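You operate a simulated robot arm through the tools that you are given. There is no shell and no other tool.

Carry out the task below with a simulated robot arm. There is one attempt and no reset: what you move stays moved.

## Task
Run soap base into the beaker to the 100 mark, add 2 pumps of yellow dye and stir it even.
Fine: white stick, back in its holder after; tap shut, slide back in the middle, no other pump.

It is judged by the outcome, as a careful person would: the job done as asked, and still so three seconds after it is handed in. It fails if anything else is knocked over, pushed out of place, dropped, spilled or broken.

## Robot
A 7-joint arm with a two-finger parallel gripper, fixed in place. Base frame: the origin is on the floor under the middle of its stand, x ahead of it, y to its left, z up; the work surface is at about z = 0.86. Lengths are in m, angles in rad, forces in N, time in s.
It reaches about 1.479 m from its shoulder. Its first joint turns from -2.897 to 2.897 rad. Payload 4.4 kg.
Tool frame: the origin (TCP) lies between the finger pads and is the grasp point; the fingertips stand 0.023 m ahead of it; z points along the fingers, y is the line along which they close. The gripper opens to 0.094 m. The fingers are 0.038 m wide and 0.01 m thick; the gripper's body (0.054 by 0.096 m) begins 0.039 m behind the TCP.
Orientation is that of the tool frame in the base frame, as a unit quaternion [w, x, y, z]. With the fingers straight down and closing along the base's y, the tool's x points along the base's -x, its y along +y and its z along -z.

## Interface
- The arm moves only by the tool send_rows. Its argument "plan" is a list of rows, each a list of 7 numbers: the shift along the tool's x, y, z in units of 500 mm (1.0 is 500 mm), then the turn, a rotation vector about the tool's x, y, z in units of 120 degrees (1.0 is 120 degrees), then the opening, from 0 (shut) to 1 (fully open). In form: [[x, y, z, ax, ay, az, fingers], ...]. A call has 1 to 20 rows; each row is the pose to reach, as a shift and turn from the pose commanded when the call began, along the tool's axes at that moment. A call with a number of a shift or a turn outside -1 to 1 is refused whole. A row lasts 0.2 s, in which the tool goes at most 0.05 m and 0.15 rad; a call with a longer step from one row to the next is refused whole, and so is a gripper value outside its range. Where a pose cannot be reached the arm comes as near as it can. A force on the tool above 70 N (or 10 N above the force at the start of the call, whichever is more), or a blocked arm, ends the call early, and 0.2 s more pass. The fingers move at their own pace (about 0.072 m/s each) and stop on an object; they squeeze with about 36 N. The grip force told is the motor's: it shows also when the fingers shut on nothing. Time passes only in rows, and 0.2 s behind the last, so rows that repeat a pose let the fingers close. The reply holds the time, the measured pose of the TCP, the force on the tool along the base axes, the opening and the grip force, in the units named above and with some noise, with the torque about the TCP (base axes, N m) and any sound that the robot's microphone picked up.
- Cameras (640 x 400 px; columns grow to the right, rows downward): "scene" is fixed at [0.0499, -0.6499, 1.5593]; the picture's right is [0.79, -0.61, 0.00], its down [-0.17, -0.22, -0.96] and it looks along [0.59, 0.76, -0.27] (base axes); focal length 332 px, centre (320, 200). "wrist" rides on the gripper at [0.086, 0.016, -0.074] in the tool frame; the picture's right is [-0.18, 0.98, 0.00], its down [-0.58, -0.11, -0.81] and it looks along [-0.79, -0.15, 0.59] (tool axes); focal length 243 px, centre (320, 200). There is no depth. A picture from a camera that has moved, and an enlarged one, comes with that camera's place and axes in the base frame and with its lens.
- capture(camera): a new picture of that camera. No time passes.
- zoom(camera, box): a new picture of the part [left, top, right, bottom] of that camera's present view, enlarged. No time passes.
- hand_in(): hands the job in; it is judged then, once.

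Places have to be worked out from the pictures, the camera data and where the tool is seen. Open the gripper and draw the arm clear of the work before you hand the job in, unless the task says otherwise.

The tools are called after "Request:" by a JSON object that holds its "method" and its "body". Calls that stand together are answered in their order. send_rows: Moves the arm, as the interface text tells. Its arguments: {"type":"object","properties":{"plan":{"type":"array","items":{"type":"array","items":{"type":"number"}}}},"required":["plan"]} The other tools are called the same way: capture (camera) takes a picture; zoom (camera, box) takes an enlarged picture of a part of a camera's view; hand_in () hands the job in.

At the start:

```text
time_s: 0.0
ee_pos: [0.4963, 0.4032, 1.2588]
orientation: [0.0, 0.001, 1.0, 0.0]
wrist_force: [-0.4, -0.3, -1.6]
moment: [0.01, -0.01, -0.01]
gripper_width: 0.0943
gripper_force: 0.1
```

scene: 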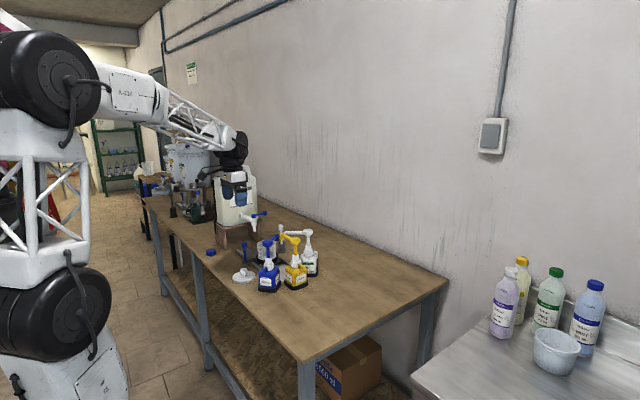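
wrist: 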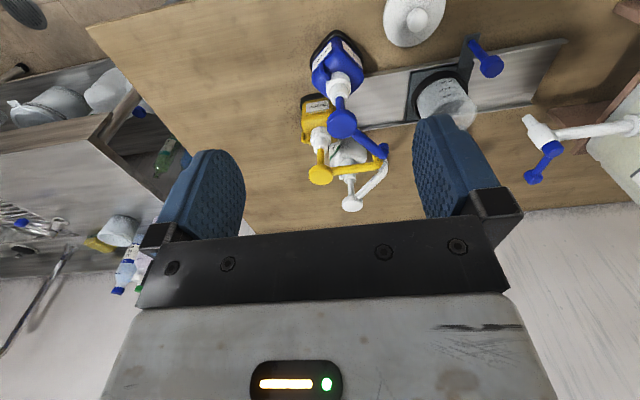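

I'll look at the station more closely before moving.

Request:
{"method": "zoom", "body": {"camera": "scene", "box": [180, 160, 340, 300]}}

Request:
{"method": "zoom", "body": {"camera": "wrist", "box": [280, 0, 640, 225]}}

Request:
{"method": "zoom", "body": {"camera": "scene", "box": [225, 215, 335, 300]}}

```text
2.86 times, centred on (260, 230) of scene
camera zoom: at [0.0499, -0.6499, 1.5593], right [0.79, -0.61, 0.0], down [-0.17, -0.22, -0.96], along [0.59, 0.76, -0.27], focal length 948 px, centre (491, 114)
```

zoom: 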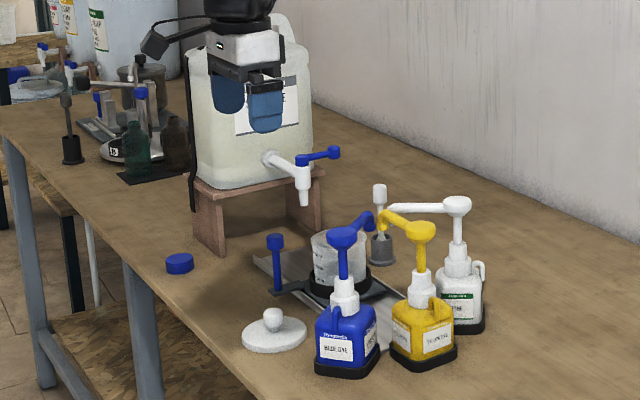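

```text
1.78 times, centred on (460, 112) of wrist
camera zoom: at [0.407, 0.4197, 1.3331], right [0.18, 0.98, 0.0], down [0.58, -0.11, 0.81], along [0.79, -0.15, -0.59], focal length 431 px, centre (71, 356)
```

zoom: 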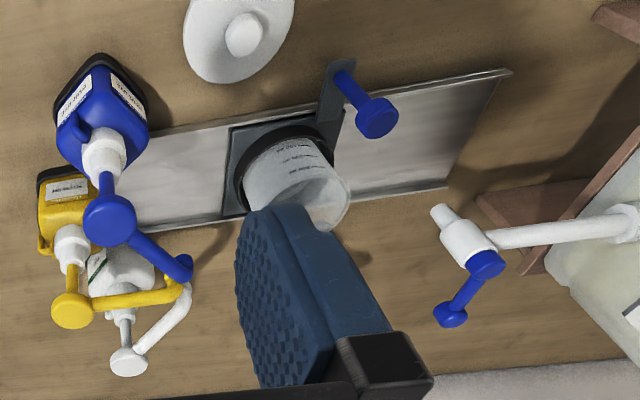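

```text
4.71 times, centred on (280, 258) of scene
camera zoom: at [0.0499, -0.6499, 1.5593], right [0.79, -0.61, 0.0], down [-0.17, -0.22, -0.96], along [0.59, 0.76, -0.27], focal length 1562 px, centre (508, -71)
```

zoom: 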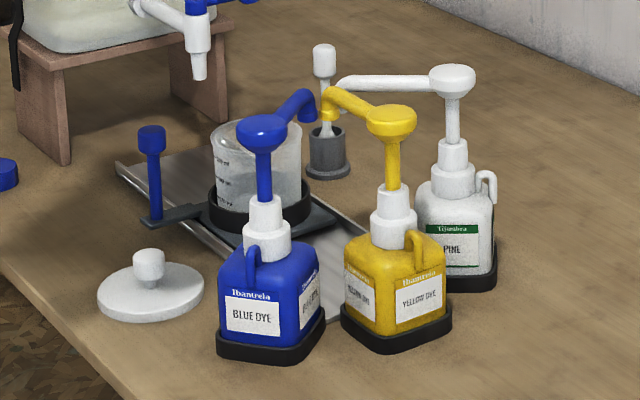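

The slide with the beaker sits at about (0.70, 0.605) on a rail along y. By triangulation the tap outlet is near (0.704, 0.707, 0.99) and the yellow pump head near (0.71, 0.363, 1.055). I'll zoom in on the tap, the beaker and the surrounding items to see how they work.

Request:
{"method": "zoom", "body": {"camera": "scene", "box": [225, 195, 289, 235]}}

Request:
{"method": "zoom", "body": {"camera": "scene", "box": [236, 230, 300, 270]}}

Request:
{"method": "zoom", "body": {"camera": "wrist", "box": [390, 30, 518, 110]}}

Request:
{"method": "zoom", "body": {"camera": "scene", "box": [140, 150, 236, 225]}}

```text
10.00 times, centred on (257, 215) of scene
camera zoom: at [0.0499, -0.6499, 1.5593], right [0.79, -0.61, 0.0], down [-0.17, -0.22, -0.96], along [0.59, 0.76, -0.27], focal length 3320 px, centre (950, 50)
```

zoom: 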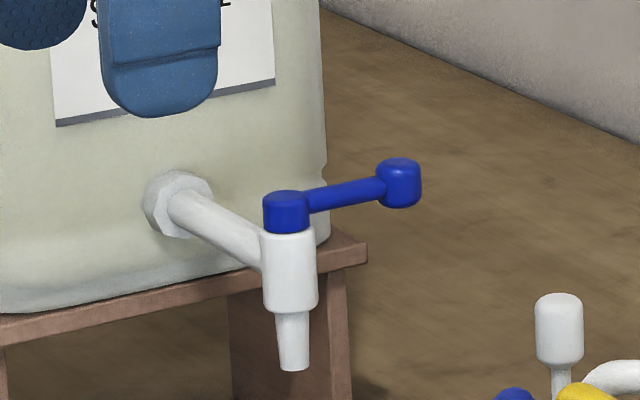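

```text
10.00 times, centred on (268, 250) of scene
camera zoom: at [0.0499, -0.6499, 1.5593], right [0.79, -0.61, 0.0], down [-0.17, -0.22, -0.96], along [0.59, 0.76, -0.27], focal length 3320 px, centre (840, -300)
```

zoom: 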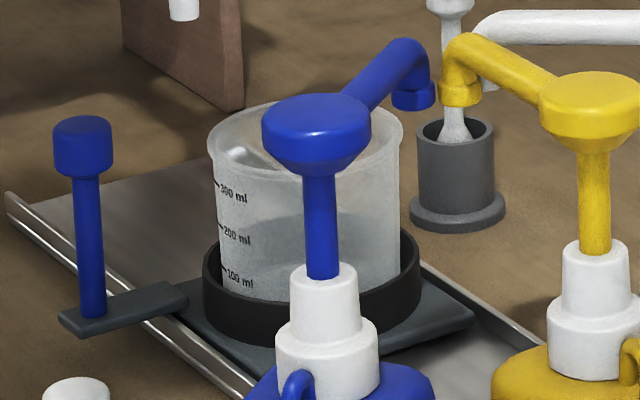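

```text
5.00 times, centred on (454, 70) of wrist
camera zoom: at [0.407, 0.4197, 1.3331], right [0.18, 0.98, 0.0], down [0.58, -0.11, 0.81], along [0.79, -0.15, -0.59], focal length 1213 px, centre (-350, 850)
```

zoom: 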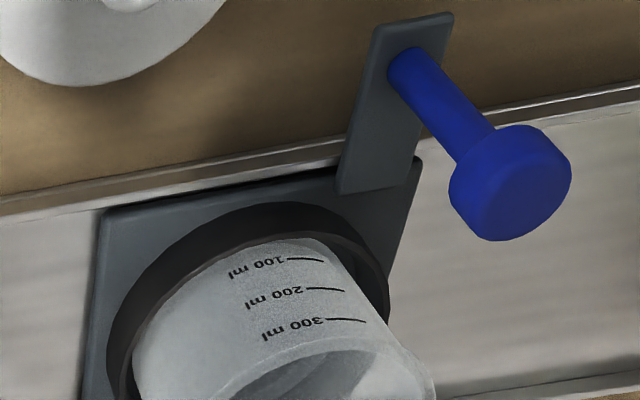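

```text
5.33 times, centred on (188, 188) of scene
camera zoom: at [0.0499, -0.6499, 1.5593], right [0.79, -0.61, 0.0], down [-0.17, -0.22, -0.96], along [0.59, 0.76, -0.27], focal length 1770 px, centre (1024, 267)
```

zoom: 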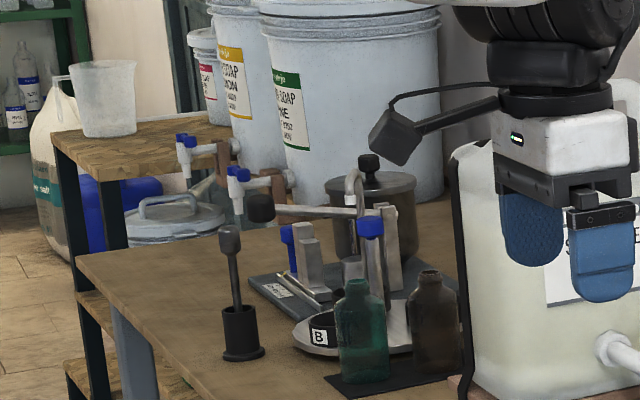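

The handle knob triangulates to about (0.617, 0.63), with its top near z = 0.98. The beaker has marks at 100, 200 and 300 ml, facing −x. I'll move above the handle at z = 1.15, staying above the pump heads.

Request:
{"method": "send_rows", "body": {"plan": [[-0.03, 0.057, 0.027, 0, 0, 0, 1], [-0.06, 0.114, 0.054, 0, 0, 0, 1], [-0.09, 0.171, 0.081, 0, 0, 0, 1], [-0.12, 0.228, 0.108, 0, 0, 0, 1], [-0.15, 0.285, 0.135, 0, 0, 0, 1], [-0.18, 0.342, 0.162, 0, 0, 0, 1], [-0.21, 0.399, 0.189, 0, 0, 0, 1], [-0.2414, 0.4576, 0.2176, 0, 0, 0, 1]]}}

Request:
{"method": "capture", "body": {"camera": "wrist"}}

Request:
{"method": "capture", "body": {"camera": "scene"}}

```text
time_s: 1.8
ee_pos: [0.6167, 0.6305, 1.1517]
orientation: [0.001, -0.001, 1.0, 0.0]
wrist_force: [-0.3, -0.4, 1.0]
moment: [-0.02, -0.01, 0.01]
gripper_width: 0.094
gripper_force: 0.0
```

```text
taken
camera wrist: at [0.5284, 0.6483, 1.2258], right [0.18, 0.98, 0.0], down [0.58, -0.11, 0.81], along [0.79, -0.15, -0.59], focal length 243 px, centre (320, 200)
```

wrist: 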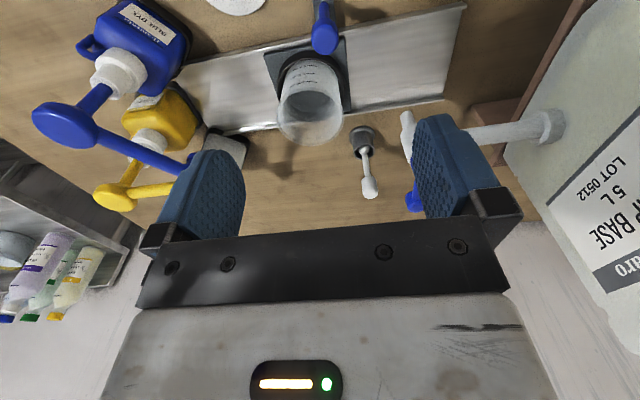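

```text
taken
```

scene: 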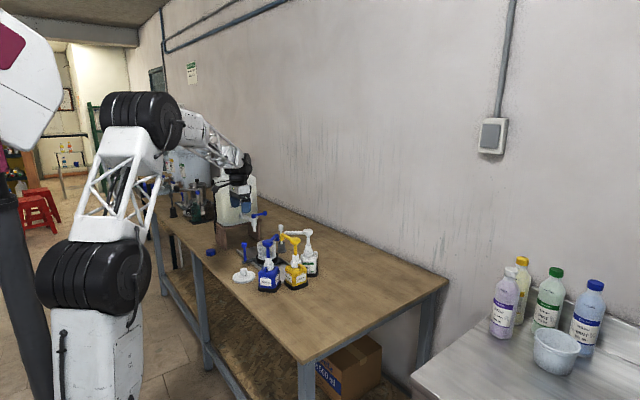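

The tank label reads "BASE", 5 L, and the handle is where I estimated. I'll zoom in to refine the beaker, stick and tap before I grip the handle.

Request:
{"method": "zoom", "body": {"camera": "wrist", "box": [240, 0, 464, 140]}}

Request:
{"method": "zoom", "body": {"camera": "wrist", "box": [260, 90, 452, 210]}}

```text
2.86 times, centred on (352, 70) of wrist
camera zoom: at [0.5284, 0.6483, 1.2258], right [0.18, 0.98, 0.0], down [0.58, -0.11, 0.81], along [0.79, -0.15, -0.59], focal length 693 px, centre (229, 571)
```

zoom: 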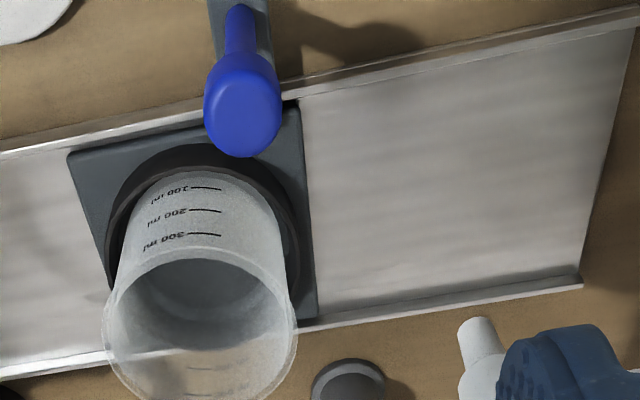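

```text
3.33 times, centred on (356, 150) of wrist
camera zoom: at [0.5284, 0.6483, 1.2258], right [0.18, 0.98, 0.0], down [0.58, -0.11, 0.81], along [0.79, -0.15, -0.59], focal length 809 px, centre (200, 367)
```

zoom: 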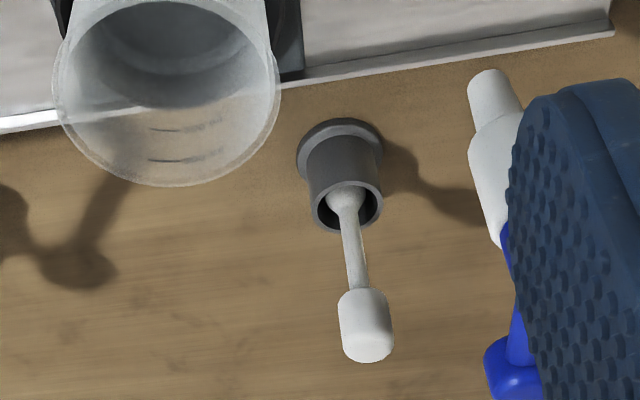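

The beaker is empty, with its rim centre near (0.71, 0.60, 0.96). The stick is near (0.829, 0.670) with its top at about z = 1.0. I'll lower onto the handle knob and close the fingers.

Request:
{"method": "send_rows", "body": {"plan": [[0, 0.002, 0.08, 0, 0, 0, 1], [0, 0.004, 0.16, 0, 0, 0, 1], [0.001, 0.005, 0.24, 0, 0, 0, 1], [0.001, 0.005, 0.31, 0, 0, 0, 1], [0.001, 0.005, 0.37, 0, 0, 0, 1], [0.001, 0.005, 0.37, 0, 0, 0, 1]]}}

Request:
{"method": "capture", "body": {"camera": "wrist"}}

Request:
{"method": "zoom", "body": {"camera": "scene", "box": [205, 200, 301, 260]}}

```text
time_s: 3.2
ee_pos: [0.6139, 0.6347, 0.9637]
orientation: [0.0, 0.0, 1.0, 0.0]
wrist_force: [1.7, -0.5, 0.5]
moment: [-0.01, 0.02, 0.0]
gripper_width: 0.0941
gripper_force: 0.1
```

```text
taken
camera wrist: at [0.526, 0.6514, 1.0385], right [0.18, 0.98, 0.0], down [0.58, -0.11, 0.81], along [0.79, -0.15, -0.59], focal length 243 px, centre (320, 200)
```

wrist: 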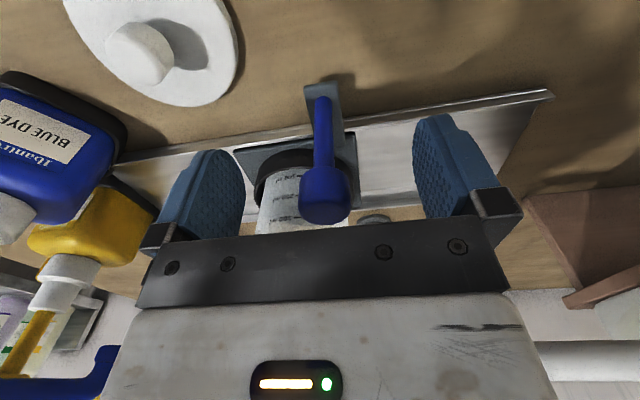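

```text
6.67 times, centred on (253, 230) of scene
camera zoom: at [0.0499, -0.6499, 1.5593], right [0.79, -0.61, 0.0], down [-0.17, -0.22, -0.96], along [0.59, 0.76, -0.27], focal length 2213 px, centre (767, 0)
```

zoom: 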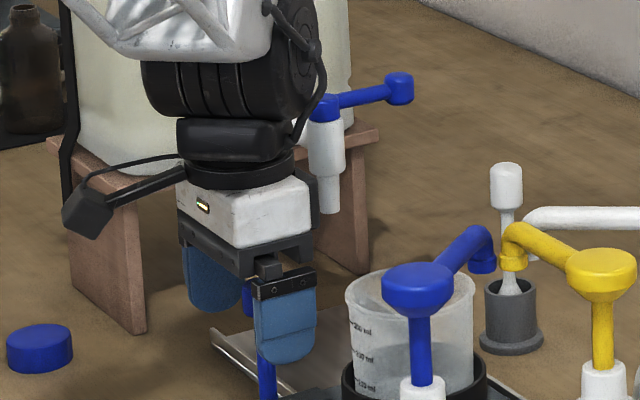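

The knob sits between the fingers. I'll close on it now.

Request:
{"method": "send_rows", "body": {"plan": [[0, 0, 0, 0, 0, 0, 0.6], [0, 0, 0, 0, 0, 0, 0.3], [0, 0, 0, 0, 0, 0, 0.2], [0, 0, 0, 0, 0, 0, 0.2], [0, 0, 0, 0, 0, 0, 0.2]]}}

```text
time_s: 4.4
ee_pos: [0.613, 0.6351, 0.9649]
orientation: [0.0, 0.0, 1.0, 0.0]
wrist_force: [-0.7, -0.3, -0.1]
moment: [0.29, 0.02, 0.0]
gripper_width: 0.0257
gripper_force: 45.0
```

The knob is gripped at a width of 0.026. I'll slide gently toward the tap in small steps and watch the force.

Request:
{"method": "send_rows", "body": {"plan": [[0, 0.02, 0, 0, 0, 0, 0.2], [0, 0.05, 0, 0, 0, 0, 0.2], [0, 0.08, 0, 0, 0, 0, 0.2], [0, 0.11, 0, 0, 0, 0, 0.2], [0, 0.14, 0, 0, 0, 0, 0.2]]}}

Request:
{"method": "zoom", "body": {"camera": "scene", "box": [205, 200, 301, 260]}}

```text
time_s: 5.6
ee_pos: [0.6135, 0.7019, 0.9642]
orientation: [0.0, -0.001, 1.0, -0.001]
wrist_force: [-16.1, -0.9, -13.0]
moment: [0.41, -0.02, 0.1]
gripper_width: 0.0259
gripper_force: 44.6
```

```text
6.67 times, centred on (253, 230) of scene
camera zoom: at [0.0499, -0.6499, 1.5593], right [0.79, -0.61, 0.0], down [-0.17, -0.22, -0.96], along [0.59, 0.76, -0.27], focal length 2213 px, centre (767, 0)
```

zoom: 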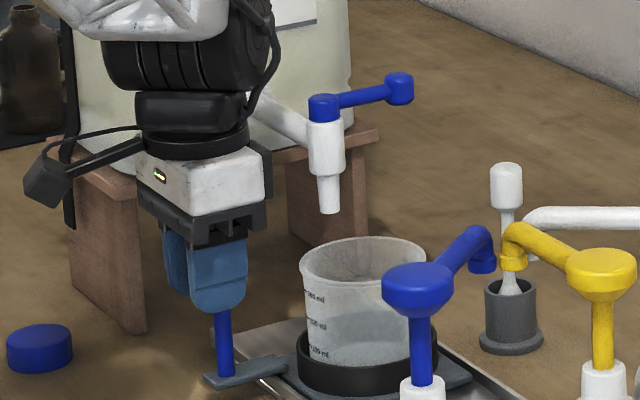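

The slide has moved 67 mm, with a mild side load. I'll ease it by correcting x and z slightly and continue toward the tap.

Request:
{"method": "send_rows", "body": {"plan": [[0.002, 0.01, 0.001, 0, 0, 0, 0.2], [0.003, 0.03, 0.002, 0, 0, 0, 0.2], [0.003, 0.05, 0.002, 0, 0, 0, 0.2], [0.003, 0.06, 0.002, 0, 0, 0, 0.2], [0.003, 0.06, 0.002, 0, 0, 0, 0.2]]}}

Request:
{"method": "zoom", "body": {"camera": "scene", "box": [205, 200, 301, 260]}}

Request:
{"method": "capture", "body": {"camera": "wrist"}}

```text
time_s: 6.8
ee_pos: [0.6138, 0.7332, 0.9638]
orientation: [0.0, -0.001, 1.0, 0.001]
wrist_force: [8.9, 0.6, -1.1]
moment: [-0.42, 0.02, 0.01]
gripper_width: 0.0261
gripper_force: 44.9
```

```text
6.67 times, centred on (253, 230) of scene
camera zoom: at [0.0499, -0.6499, 1.5593], right [0.79, -0.61, 0.0], down [-0.17, -0.22, -0.96], along [0.59, 0.76, -0.27], focal length 2213 px, centre (767, 0)
```

zoom: 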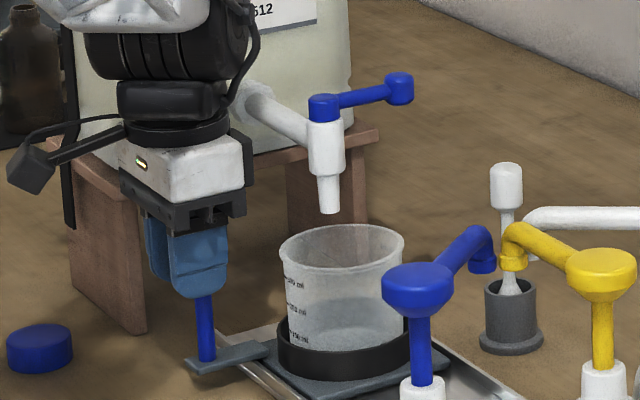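

```text
taken
camera wrist: at [0.526, 0.7509, 1.0388], right [0.18, 0.98, 0.0], down [0.58, -0.11, 0.81], along [0.79, -0.15, -0.59], focal length 243 px, centre (320, 200)
```

wrist: 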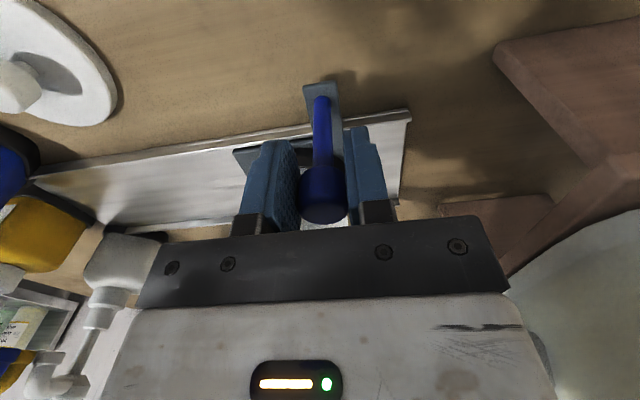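

The slide has moved 98 mm and the beaker is nearly under the spout. I'll add about 10 mm to centre it.

Request:
{"method": "send_rows", "body": {"plan": [[-0.001, 0.01, 0, 0, 0, 0, 0.2], [-0.001, 0.02, 0, 0, 0, 0, 0.2], [-0.001, 0.02, 0, 0, 0, 0, 0.2]]}}

Request:
{"method": "zoom", "body": {"camera": "scene", "box": [221, 205, 301, 255]}}

```text
time_s: 7.6
ee_pos: [0.6116, 0.7448, 0.9633]
orientation: [0.001, 0.0, 1.0, 0.001]
wrist_force: [-18.4, 2.6, 15.8]
moment: [-0.3, -0.47, 0.15]
gripper_width: 0.0257
gripper_force: 44.9
```

```text
8.00 times, centred on (261, 230) of scene
camera zoom: at [0.0499, -0.6499, 1.5593], right [0.79, -0.61, 0.0], down [-0.17, -0.22, -0.96], along [0.59, 0.76, -0.27], focal length 2656 px, centre (792, -40)
```

zoom: 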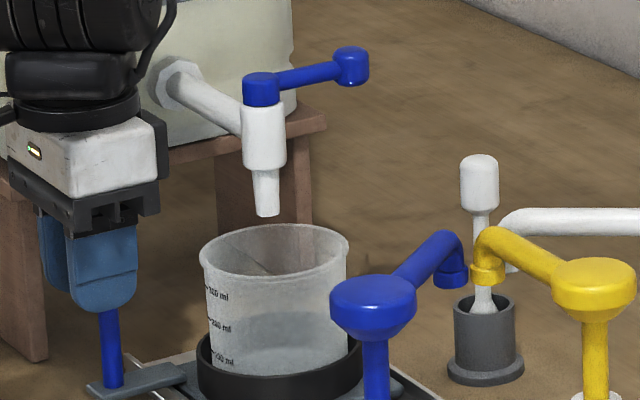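

The spout is now over the middle of the beaker. I'll release the handle and lift clear to look at the tap from above.

Request:
{"method": "send_rows", "body": {"plan": [[0, 0, 0, 0, 0, 0, 0.5], [0, 0, 0, 0, 0, 0, 1], [0, 0, 0, 0, 0, 0, 1], [0, 0, -0.08, 0, 0, 0, 1], [0, 0, -0.16, 0, 0, 0, 1], [0, 0, -0.24, 0, 0, 0, 1], [0, 0, -0.32, 0, 0, 0, 1], [0, -0.02, -0.4, 0, 0, 0, 1]]}}

Request:
{"method": "capture", "body": {"camera": "wrist"}}

Request:
{"method": "zoom", "body": {"camera": "scene", "box": [221, 205, 301, 255]}}

```text
time_s: 9.4
ee_pos: [0.6127, 0.7331, 1.162]
orientation: [0.0, 0.0, 1.0, -0.001]
wrist_force: [0.4, 0.2, -0.8]
moment: [-0.03, 0.01, 0.02]
gripper_width: 0.094
gripper_force: 0.2
```

```text
taken
camera wrist: at [0.5243, 0.7504, 1.2373], right [0.18, 0.98, 0.0], down [0.58, -0.11, 0.81], along [0.79, -0.15, -0.59], focal length 243 px, centre (320, 200)
```

wrist: 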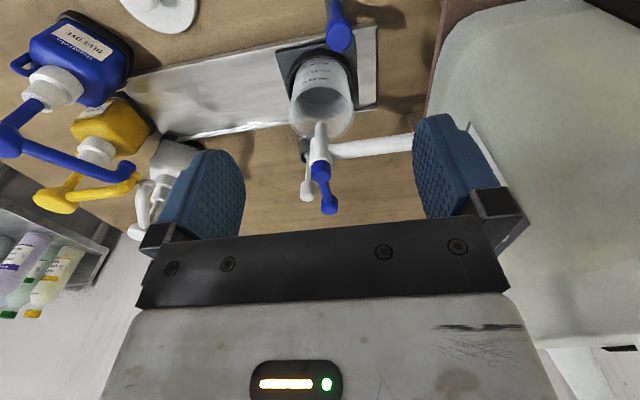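

```text
8.00 times, centred on (261, 230) of scene
camera zoom: at [0.0499, -0.6499, 1.5593], right [0.79, -0.61, 0.0], down [-0.17, -0.22, -0.96], along [0.59, 0.76, -0.27], focal length 2656 px, centre (792, -40)
```

zoom: 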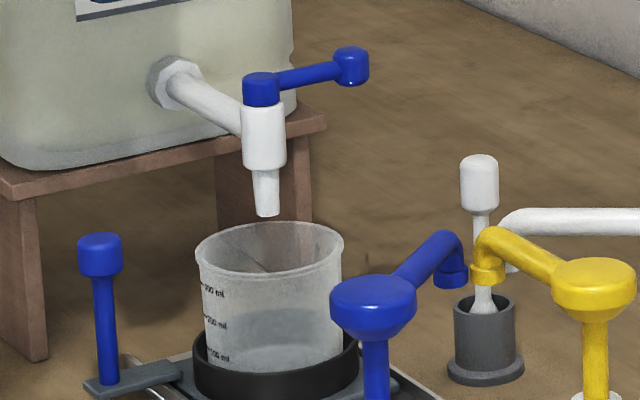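

I'll zoom in with the wrist camera on the tap, lever and beaker to fix their positions.

Request:
{"method": "zoom", "body": {"camera": "wrist", "box": [256, 110, 416, 220]}}

Request:
{"method": "zoom", "body": {"camera": "wrist", "box": [250, 20, 410, 130]}}

Request:
{"method": "zoom", "body": {"camera": "scene", "box": [245, 205, 277, 225]}}

```text
3.64 times, centred on (336, 165) of wrist
camera zoom: at [0.5243, 0.7504, 1.2373], right [0.18, 0.98, 0.0], down [0.58, -0.11, 0.81], along [0.79, -0.15, -0.59], focal length 882 px, centre (262, 327)
```

zoom: 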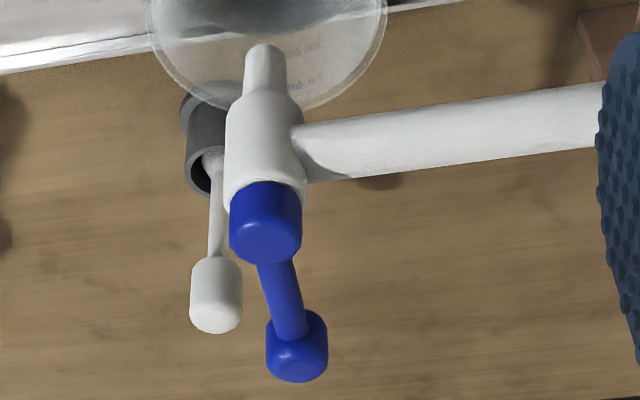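

```text
3.64 times, centred on (330, 75) of wrist
camera zoom: at [0.5243, 0.7504, 1.2373], right [0.18, 0.98, 0.0], down [0.58, -0.11, 0.81], along [0.79, -0.15, -0.59], focal length 882 px, centre (284, 654)
```

zoom: 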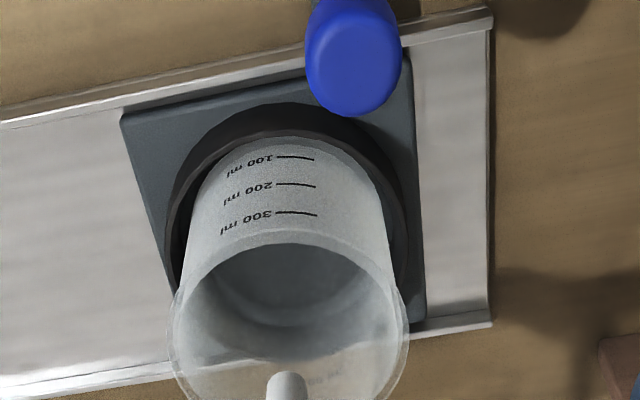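

```text
16.00 times, centred on (261, 215) of scene
camera zoom: at [0.0499, -0.6499, 1.5593], right [0.79, -0.61, 0.0], down [-0.17, -0.22, -0.96], along [0.59, 0.76, -0.27], focal length 5312 px, centre (1264, -40)
```

zoom: 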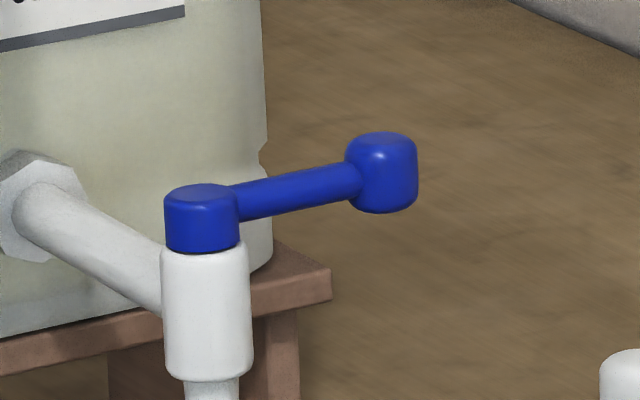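

The lever knob is at about (0.770, 0.716, 1.065), the pivot at (0.710, 0.716), and the spout is centred over the beaker. I'll go over the knob and lower half-open fingers around it.

Request:
{"method": "send_rows", "body": {"plan": [[-0.08, -0.01, 0, 0, 0, 0, 0.8], [-0.16, -0.02, 0, 0, 0, 0, 0.7], [-0.24, -0.03, 0, 0, 0, 0, 0.6], [-0.3146, -0.034, 0, 0, 0, 0, 0.6], [-0.3146, -0.034, 0.06, 0, 0, 0, 0.6], [-0.3146, -0.034, 0.12, 0, 0, 0, 0.6]]}}

Request:
{"method": "capture", "body": {"camera": "wrist"}}

Request:
{"method": "zoom", "body": {"camera": "scene", "box": [221, 190, 317, 250]}}

```text
time_s: 10.8
ee_pos: [0.7698, 0.7162, 1.1028]
orientation: [0.002, -0.001, 1.0, 0.001]
wrist_force: [0.4, 1.1, 0.0]
moment: [0.02, 0.03, -0.01]
gripper_width: 0.0563
gripper_force: 0.2
```

```text
taken
camera wrist: at [0.6831, 0.7331, 1.1774], right [0.18, 0.98, 0.0], down [0.58, -0.11, 0.81], along [0.79, -0.15, -0.59], focal length 243 px, centre (320, 200)
```

wrist: 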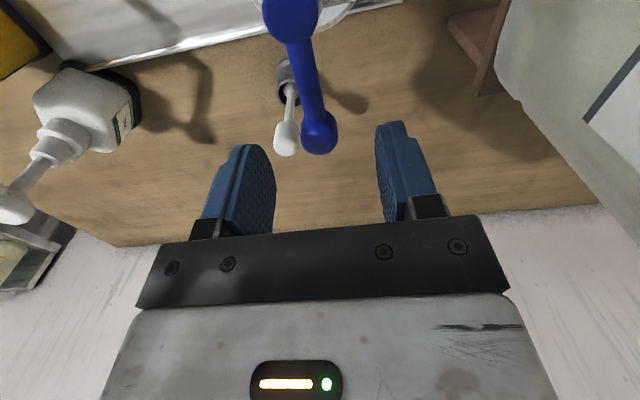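

```text
6.67 times, centred on (269, 220) of scene
camera zoom: at [0.0499, -0.6499, 1.5593], right [0.79, -0.61, 0.0], down [-0.17, -0.22, -0.96], along [0.59, 0.76, -0.27], focal length 2213 px, centre (660, 67)
```

zoom: 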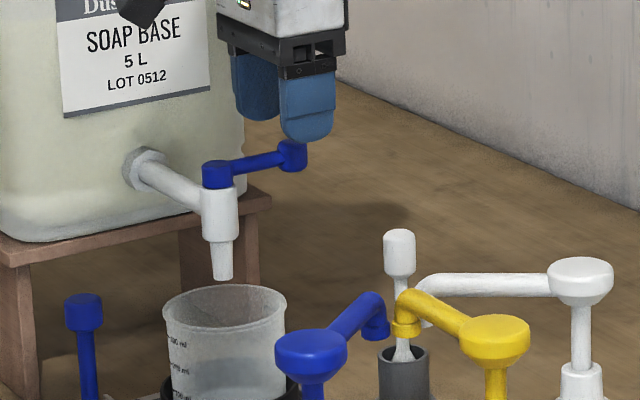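

The tank label reads "SOAP BASE" and the knob lies between the fingers. I'll lower around it and close gently.

Request:
{"method": "send_rows", "body": {"plan": [[0, 0, 0.04, 0, 0, 0, 0.6], [0, 0, 0.076, 0, 0, 0, 0.6], [0, 0, 0.076, 0, 0, 0, 0.4], [0, 0, 0.076, 0, 0, 0, 0.2], [0, 0, 0.076, 0, 0, 0, 0.15], [0, 0, 0.076, 0, 0, 0, 0.15]]}}

Request:
{"method": "zoom", "body": {"camera": "scene", "box": [229, 200, 309, 250]}}

Request:
{"method": "capture", "body": {"camera": "wrist"}}

```text
time_s: 12.2
ee_pos: [0.7708, 0.7163, 1.0652]
orientation: [0.0, 0.0, 1.0, 0.0]
wrist_force: [1.1, -21.8, 0.0]
moment: [-0.11, 0.29, -0.09]
gripper_width: 0.024
gripper_force: 11.7
```

```text
8.00 times, centred on (269, 225) of scene
camera zoom: at [0.0499, -0.6499, 1.5593], right [0.79, -0.61, 0.0], down [-0.17, -0.22, -0.96], along [0.59, 0.76, -0.27], focal length 2656 px, centre (728, 0)
```

zoom: 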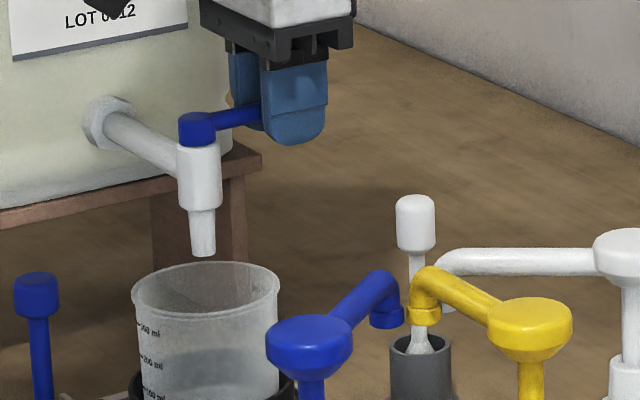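

```text
taken
camera wrist: at [0.6833, 0.7337, 1.1396], right [0.18, 0.98, 0.0], down [0.58, -0.11, 0.81], along [0.79, -0.15, -0.59], focal length 243 px, centre (320, 200)
```

wrist: 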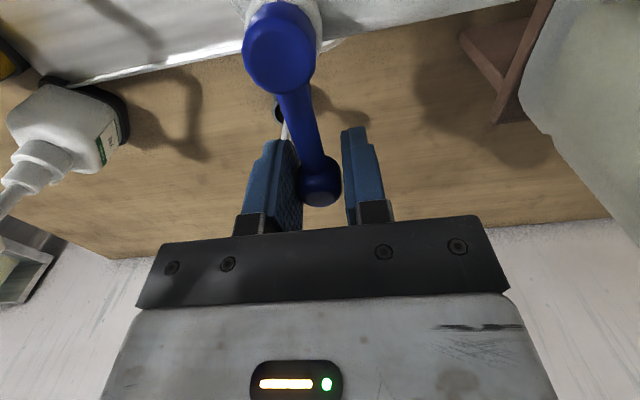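

Only the −y finger is touching, and the knob isn't giving way toward +y, so the lever probably opens toward −y. I'll shift 2 mm to −y to centre the grip.

Request:
{"method": "send_rows", "body": {"plan": [[0, -0.003, 0, 0, 0, 0, 0.2], [0, -0.004, 0, 0, 0, 0, 0.15], [0, -0.004, 0, 0, 0, 0, 0.15], [0, -0.004, 0, 0, 0, 0, 0.15]]}}

Request:
{"method": "zoom", "body": {"camera": "scene", "box": [229, 200, 309, 250]}}

```text
time_s: 13.2
ee_pos: [0.7692, 0.7148, 1.0649]
orientation: [0.0, 0.0, 1.0, 0.0]
wrist_force: [-11.3, -12.8, -4.4]
moment: [-0.06, 0.1, -0.11]
gripper_width: 0.0216
gripper_force: 45.4
```

```text
8.00 times, centred on (269, 225) of scene
camera zoom: at [0.0499, -0.6499, 1.5593], right [0.79, -0.61, 0.0], down [-0.17, -0.22, -0.96], along [0.59, 0.76, -0.27], focal length 2656 px, centre (728, 0)
```

zoom: 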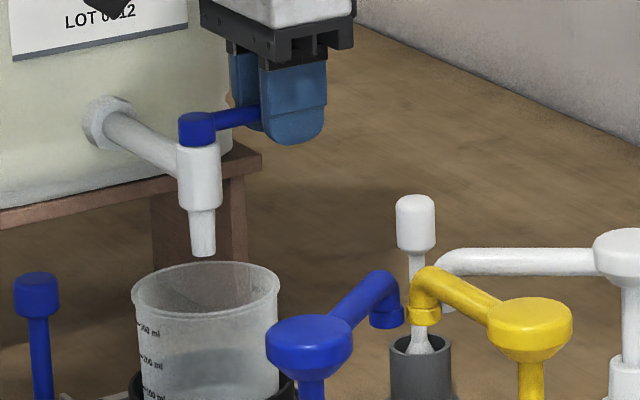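

The knob is now firmly held. I'll turn the lever about 6° toward −y around its pivot as a test and check the force and flow.

Request:
{"method": "send_rows", "body": {"plan": [[0.0002, -0.006, 0, 0, 0, 0.0239, 0.15], [0.0006, -0.012, 0, 0, 0, 0.0477, 0.15]]}}

Request:
{"method": "zoom", "body": {"camera": "scene", "box": [229, 205, 309, 255]}}

```text
time_s: 13.8
ee_pos: [0.7697, 0.709, 1.0648]
orientation: [0.0, 0.049, 0.999, 0.0]
wrist_force: [-7.4, 4.9, -8.7]
moment: [0.0, -0.09, -0.22]
gripper_width: 0.0215
gripper_force: 44.7
```

```text
8.00 times, centred on (269, 230) of scene
camera zoom: at [0.0499, -0.6499, 1.5593], right [0.79, -0.61, 0.0], down [-0.17, -0.22, -0.96], along [0.59, 0.76, -0.27], focal length 2656 px, centre (728, -40)
```

zoom: 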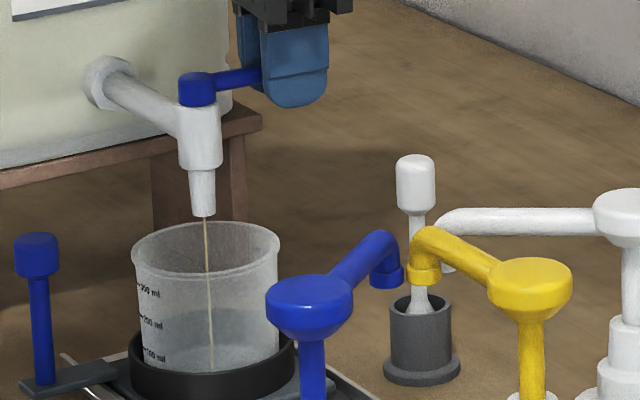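

The lever moves easily and a thin stream has started into the beaker. I'll hold this opening for about a second to measure the fill rate.

Request:
{"method": "send_rows", "body": {"plan": [[0, 0, 0, 0, 0, 0, 0.15], [0, 0, 0, 0, 0, 0, 0.15], [0, 0, 0, 0, 0, 0, 0.15], [0, 0, 0, 0, 0, 0, 0.15]]}}

Request:
{"method": "zoom", "body": {"camera": "scene", "box": [243, 229, 267, 253]}}

Request:
{"method": "zoom", "body": {"camera": "scene", "box": [229, 205, 309, 255]}}

```text
time_s: 14.8
ee_pos: [0.7695, 0.7098, 1.0652]
orientation: [0.0, 0.05, 0.999, 0.001]
wrist_force: [-12.4, 3.0, -13.1]
moment: [0.01, 0.07, -0.1]
gripper_width: 0.0213
gripper_force: 45.0
```

```text
16.00 times, centred on (255, 241) of scene
camera zoom: at [0.0499, -0.6499, 1.5593], right [0.79, -0.61, 0.0], down [-0.17, -0.22, -0.96], along [0.59, 0.76, -0.27], focal length 5312 px, centre (1360, -456)
```

zoom: 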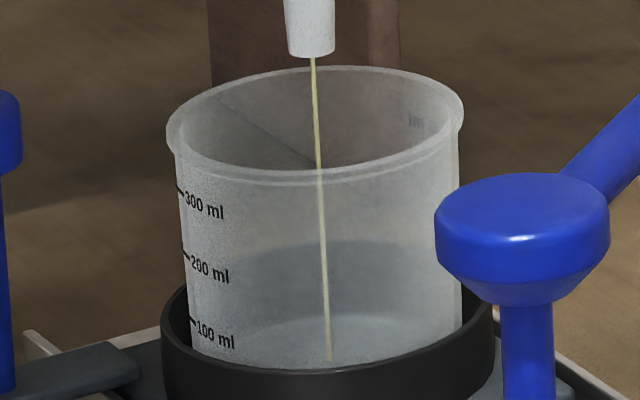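

```text
8.00 times, centred on (269, 230) of scene
camera zoom: at [0.0499, -0.6499, 1.5593], right [0.79, -0.61, 0.0], down [-0.17, -0.22, -0.96], along [0.59, 0.76, -0.27], focal length 2656 px, centre (728, -40)
```

zoom: 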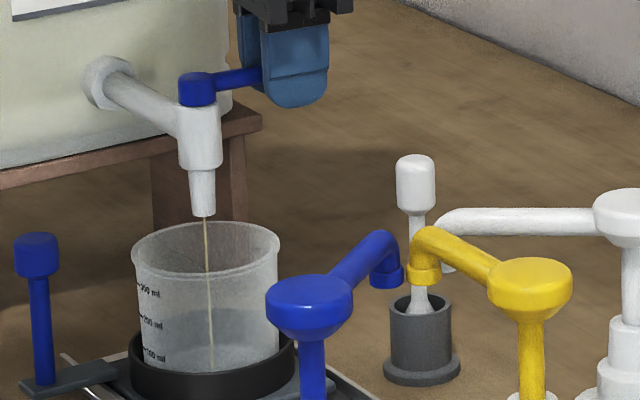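

The level is still near the bottom, so the flow is slow. I'll open another 9° or so and watch the rate.

Request:
{"method": "send_rows", "body": {"plan": [[0.0004, -0.009, 0, 0, 0, 0.0358, 0.15], [0.0014, -0.0179, 0, 0, 0, 0.0716, 0.15], [0.0014, -0.0179, 0, 0, 0, 0.0716, 0.15], [0.0014, -0.0179, 0, 0, 0, 0.0716, 0.15]]}}

Request:
{"method": "zoom", "body": {"camera": "scene", "box": [243, 229, 267, 253]}}

```text
time_s: 15.8
ee_pos: [0.769, 0.7002, 1.0657]
orientation: [0.0, 0.124, 0.992, 0.001]
wrist_force: [-22.2, 3.5, -13.2]
moment: [0.02, 0.17, 0.08]
gripper_width: 0.0214
gripper_force: 45.0
```

```text
16.00 times, centred on (255, 241) of scene
camera zoom: at [0.0499, -0.6499, 1.5593], right [0.79, -0.61, 0.0], down [-0.17, -0.22, -0.96], along [0.59, 0.76, -0.27], focal length 5312 px, centre (1360, -456)
```

zoom: 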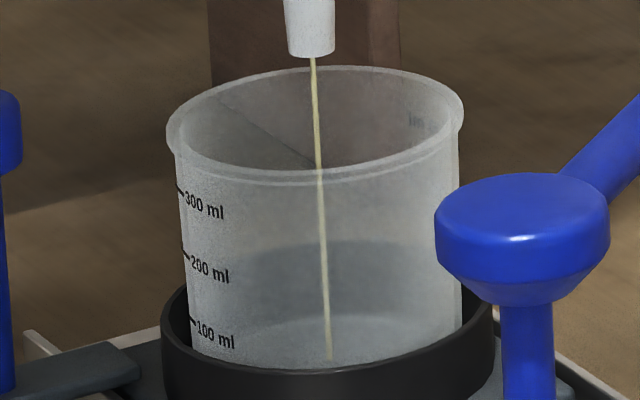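

The stream is still thin and the surface is barely rising. I'll open another 17° and check again.

Request:
{"method": "send_rows", "body": {"plan": [[0.0009, -0.0143, 0, 0, 0, 0.0573, 0.15], [0.0034, -0.0283, 0, 0, 0, 0.1146, 0.15], [0.0054, -0.0355, 0, 0, 0, 0.1432, 0.15], [0.0054, -0.0355, 0, 0, 0, 0.1432, 0.15]]}}

Request:
{"method": "zoom", "body": {"camera": "scene", "box": [243, 229, 267, 253]}}

Request:
{"method": "zoom", "body": {"camera": "scene", "box": [229, 205, 309, 255]}}

```text
time_s: 16.8
ee_pos: [0.7623, 0.6852, 1.0652]
orientation: [0.0, 0.271, 0.963, 0.0]
wrist_force: [-15.4, 12.1, -13.3]
moment: [0.14, 0.21, -0.1]
gripper_width: 0.0215
gripper_force: 45.3
```

```text
16.00 times, centred on (255, 241) of scene
camera zoom: at [0.0499, -0.6499, 1.5593], right [0.79, -0.61, 0.0], down [-0.17, -0.22, -0.96], along [0.59, 0.76, -0.27], focal length 5312 px, centre (1360, -456)
```

zoom: 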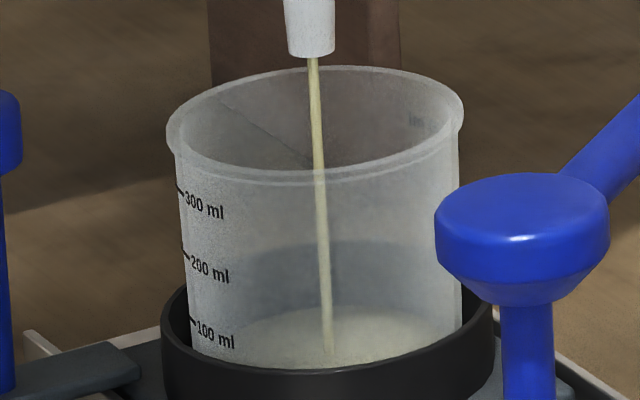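

```text
8.00 times, centred on (269, 230) of scene
camera zoom: at [0.0499, -0.6499, 1.5593], right [0.79, -0.61, 0.0], down [-0.17, -0.22, -0.96], along [0.59, 0.76, -0.27], focal length 2656 px, centre (728, -40)
```

zoom: 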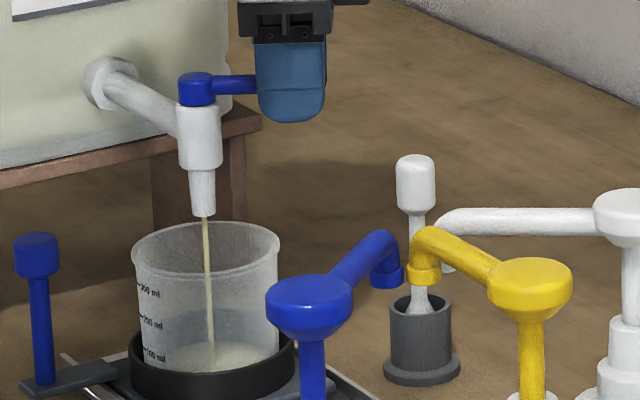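

The stream is thicker now and a pale surface shows at the bottom. By the mark geometry, its back edge should reach about row 251 in this zoom at 100 ml, and it is near row 305 now. I'll hold and measure the rate.

Request:
{"method": "send_rows", "body": {"plan": [[0, 0, 0, 0, 0, 0, 0.15], [0, 0, 0, 0, 0, 0, 0.15], [0, 0, 0, 0, 0, 0, 0.15], [0, 0, 0, 0, 0, 0, 0.15]]}}

Request:
{"method": "zoom", "body": {"camera": "scene", "box": [243, 229, 267, 253]}}

```text
time_s: 17.8
ee_pos: [0.7609, 0.6848, 1.066]
orientation: [0.0, 0.271, 0.963, 0.0]
wrist_force: [-17.8, 11.8, -13.7]
moment: [0.11, 0.21, 0.01]
gripper_width: 0.0214
gripper_force: 45.3
```

```text
16.00 times, centred on (255, 241) of scene
camera zoom: at [0.0499, -0.6499, 1.5593], right [0.79, -0.61, 0.0], down [-0.17, -0.22, -0.96], along [0.59, 0.76, -0.27], focal length 5312 px, centre (1360, -456)
```

zoom: 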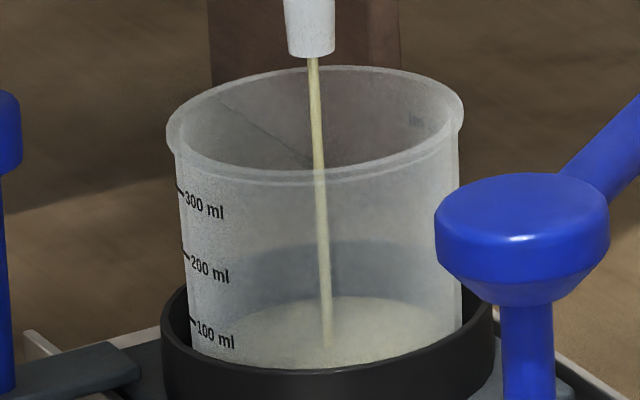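

The surface is rising about 9 px per second, roughly 14 ml/s, and stands near 30 ml. I'll hold another 2 s or so and re-check.

Request:
{"method": "send_rows", "body": {"plan": [[0, 0, 0, 0, 0, 0, 0.15], [0, 0, 0, 0, 0, 0, 0.15], [0, 0, 0, 0, 0, 0, 0.15], [0, 0, 0, 0, 0, 0, 0.15], [0, 0, 0, 0, 0, 0, 0.15], [0, 0, 0, 0, 0, 0, 0.15], [0, 0, 0, 0, 0, 0, 0.15], [0, 0, 0, 0, 0, 0, 0.15], [0, 0, 0, 0, 0, 0, 0.15]]}}

Request:
{"method": "zoom", "body": {"camera": "scene", "box": [243, 229, 267, 253]}}

Request:
{"method": "zoom", "body": {"camera": "scene", "box": [246, 239, 266, 253]}}

```text
time_s: 19.8
ee_pos: [0.7625, 0.6844, 1.0651]
orientation: [0.0, 0.271, 0.962, 0.0]
wrist_force: [-17.2, 11.5, -13.1]
moment: [0.12, 0.15, 0.02]
gripper_width: 0.0217
gripper_force: 44.7
```

```text
16.00 times, centred on (255, 241) of scene
camera zoom: at [0.0499, -0.6499, 1.5593], right [0.79, -0.61, 0.0], down [-0.17, -0.22, -0.96], along [0.59, 0.76, -0.27], focal length 5312 px, centre (1360, -456)
```

zoom: 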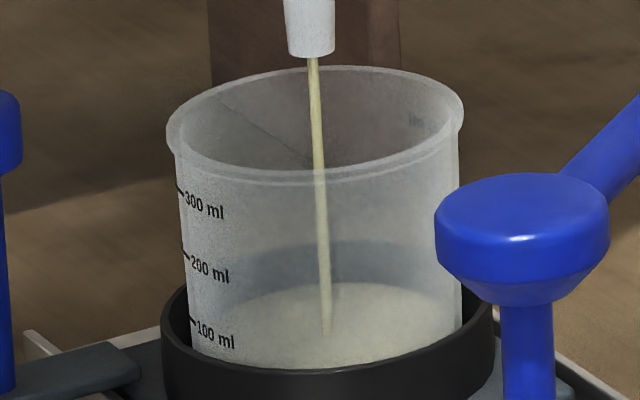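

```text
16.00 times, centred on (256, 246) of scene
camera zoom: at [0.0499, -0.6499, 1.5593], right [0.79, -0.61, 0.0], down [-0.17, -0.22, -0.96], along [0.59, 0.76, -0.27], focal length 5312 px, centre (1344, -536)
```

zoom: 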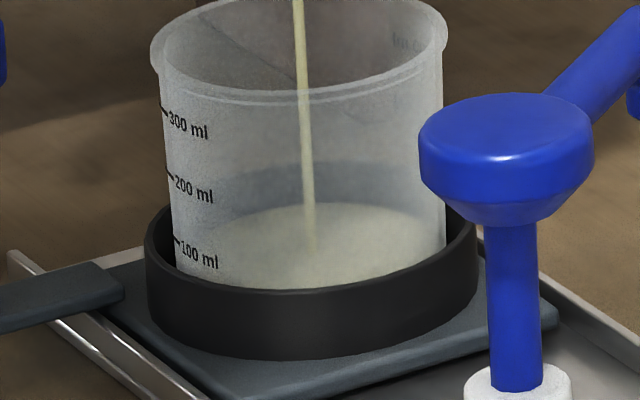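

Back edge is at row 203 in the second zoom, against about row 170 for the 100 mark, so the level is around 50 ml and rising about 11 ml/s. I'll hold another 2.4 s.

Request:
{"method": "send_rows", "body": {"plan": [[0, 0, 0, 0, 0, 0, 0.15], [0, 0, 0, 0, 0, 0, 0.15], [0, 0, 0, 0, 0, 0, 0.15], [0, 0, 0, 0, 0, 0, 0.15], [0, 0, 0, 0, 0, 0, 0.15], [0, 0, 0, 0, 0, 0, 0.15], [0, 0, 0, 0, 0, 0, 0.15], [0, 0, 0, 0, 0, 0, 0.15], [0, 0, 0, 0, 0, 0, 0.15], [0, 0, 0, 0, 0, 0, 0.15], [0, 0, 0, 0, 0, 0, 0.15]]}}

Request:
{"method": "zoom", "body": {"camera": "scene", "box": [246, 239, 266, 253]}}

```text
time_s: 22.2
ee_pos: [0.7618, 0.6837, 1.0659]
orientation: [-0.001, 0.271, 0.962, 0.0]
wrist_force: [-13.6, 9.3, -11.6]
moment: [0.1, 0.1, -0.02]
gripper_width: 0.0215
gripper_force: 45.0
```

```text
16.00 times, centred on (256, 246) of scene
camera zoom: at [0.0499, -0.6499, 1.5593], right [0.79, -0.61, 0.0], down [-0.17, -0.22, -0.96], along [0.59, 0.76, -0.27], focal length 5312 px, centre (1344, -536)
```

zoom: 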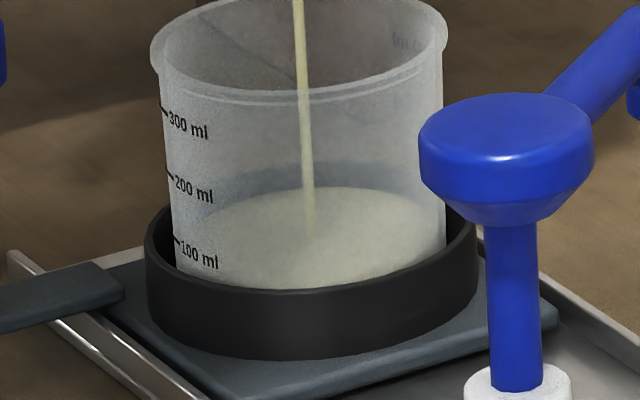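

Level is about 74 ml. I'll hold another 0.6 s, then swing the lever back to the closed stop, which should stop near 85 ml so I can inspect it and top up.

Request:
{"method": "send_rows", "body": {"plan": [[0, 0, 0, 0, 0, 0, 0.15], [0, 0, 0, 0, 0, 0, 0.15], [0, 0, 0, 0, 0, 0, 0.15], [0.0011, 0.0165, 0, 0, 0, -0.0657, 0.15], [0.0045, 0.0326, 0, 0, 0, -0.1313, 0.15], [0.0101, 0.0481, 0, 0, 0, -0.197, 0.15], [0.0177, 0.0635, 0, 0, 0, -0.2626, 0.15], [0.0177, 0.0645, 0, 0, 0, -0.2626, 0.15]]}}

Request:
{"method": "zoom", "body": {"camera": "scene", "box": [246, 239, 266, 253]}}

Request:
{"method": "zoom", "body": {"camera": "scene", "box": [229, 205, 309, 255]}}

```text
time_s: 24.0
ee_pos: [0.7714, 0.7152, 1.0655]
orientation: [0.0, -0.001, 1.0, -0.002]
wrist_force: [-17.5, -15.2, -16.0]
moment: [0.0, 0.17, 0.08]
gripper_width: 0.0215
gripper_force: 45.3
```

```text
16.00 times, centred on (256, 246) of scene
camera zoom: at [0.0499, -0.6499, 1.5593], right [0.79, -0.61, 0.0], down [-0.17, -0.22, -0.96], along [0.59, 0.76, -0.27], focal length 5312 px, centre (1344, -536)
```

zoom: 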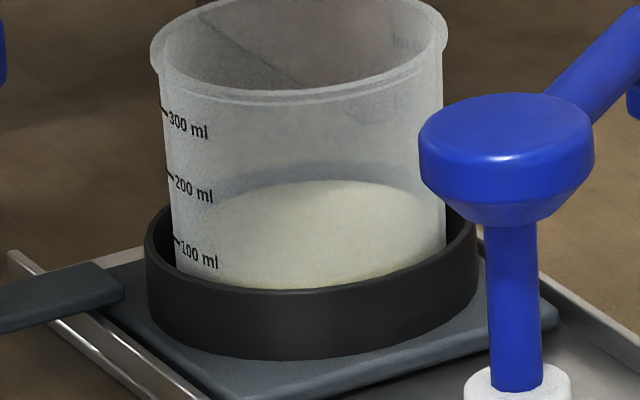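

```text
8.00 times, centred on (269, 230) of scene
camera zoom: at [0.0499, -0.6499, 1.5593], right [0.79, -0.61, 0.0], down [-0.17, -0.22, -0.96], along [0.59, 0.76, -0.27], focal length 2656 px, centre (728, -40)
```

zoom: 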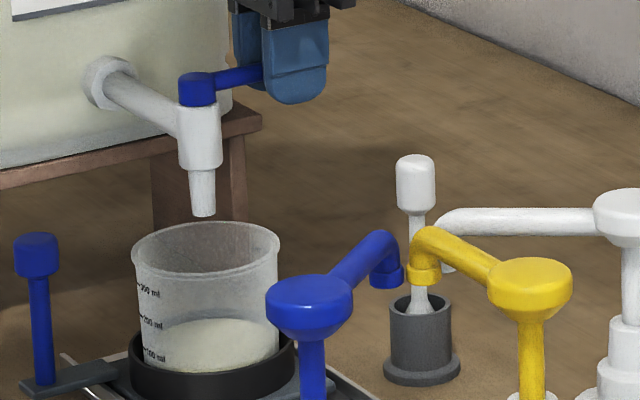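

The stream has stopped with the lever back at its start, and the level is roughly 84 ml by my estimate. I'll release the lever, lift, and back off toward −x to read the 100 mark with the wrist camera.

Request:
{"method": "send_rows", "body": {"plan": [[0, 0, 0, 0, 0, 0, 0.4], [0, 0, 0, 0, 0, 0, 0.6], [0, 0, -0.07, 0, 0, 0, 0.8], [0, 0, -0.14, 0, 0, 0, 1], [0, 0, -0.2, 0, 0, 0, 1], [0.08, -0.01, -0.2, 0, 0, 0, 1], [0.16, -0.02, -0.2, 0, 0, 0, 1], [0.24, -0.03, -0.2, 0, 0, 0, 1], [0.32, -0.04, -0.2, 0, 0, 0, 1], [0.4, -0.05, -0.16, 0, 0, 0, 1], [0.42, -0.05, -0.1, 0, 0, 0, 1], [0.43, -0.05, -0.03, 0, 0, 0, 1]]}}

Request:
{"method": "capture", "body": {"camera": "wrist"}}

Request:
{"method": "capture", "body": {"camera": "scene"}}

```text
time_s: 26.6
ee_pos: [0.5555, 0.6898, 1.0806]
orientation: [-0.001, 0.0, 1.0, 0.001]
wrist_force: [0.4, -0.2, 0.4]
moment: [-0.04, -0.01, 0.03]
gripper_width: 0.0941
gripper_force: 0.0
```

```text
taken
camera wrist: at [0.4682, 0.7073, 1.1555], right [0.18, 0.98, 0.0], down [0.58, -0.11, 0.81], along [0.79, -0.15, -0.59], focal length 243 px, centre (320, 200)
```

wrist: 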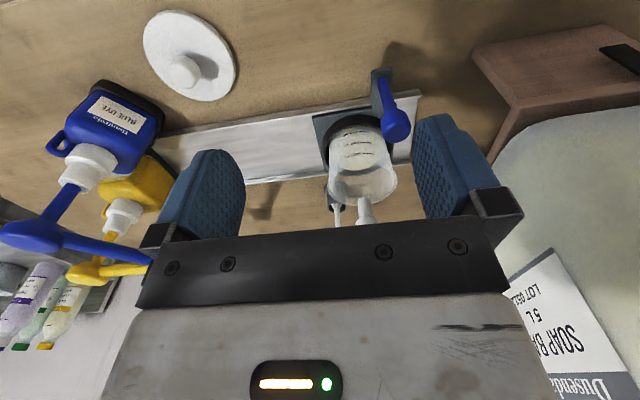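

```text
taken
```

scene: 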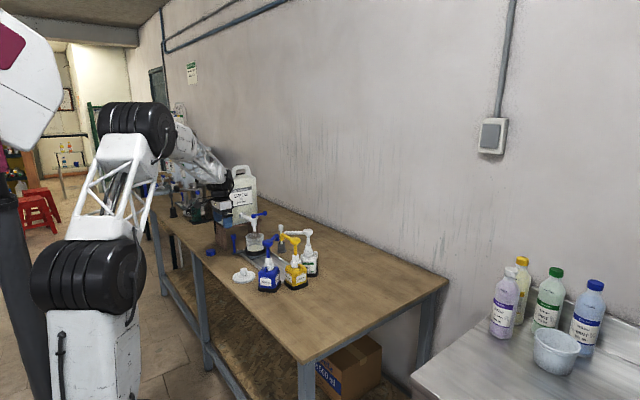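

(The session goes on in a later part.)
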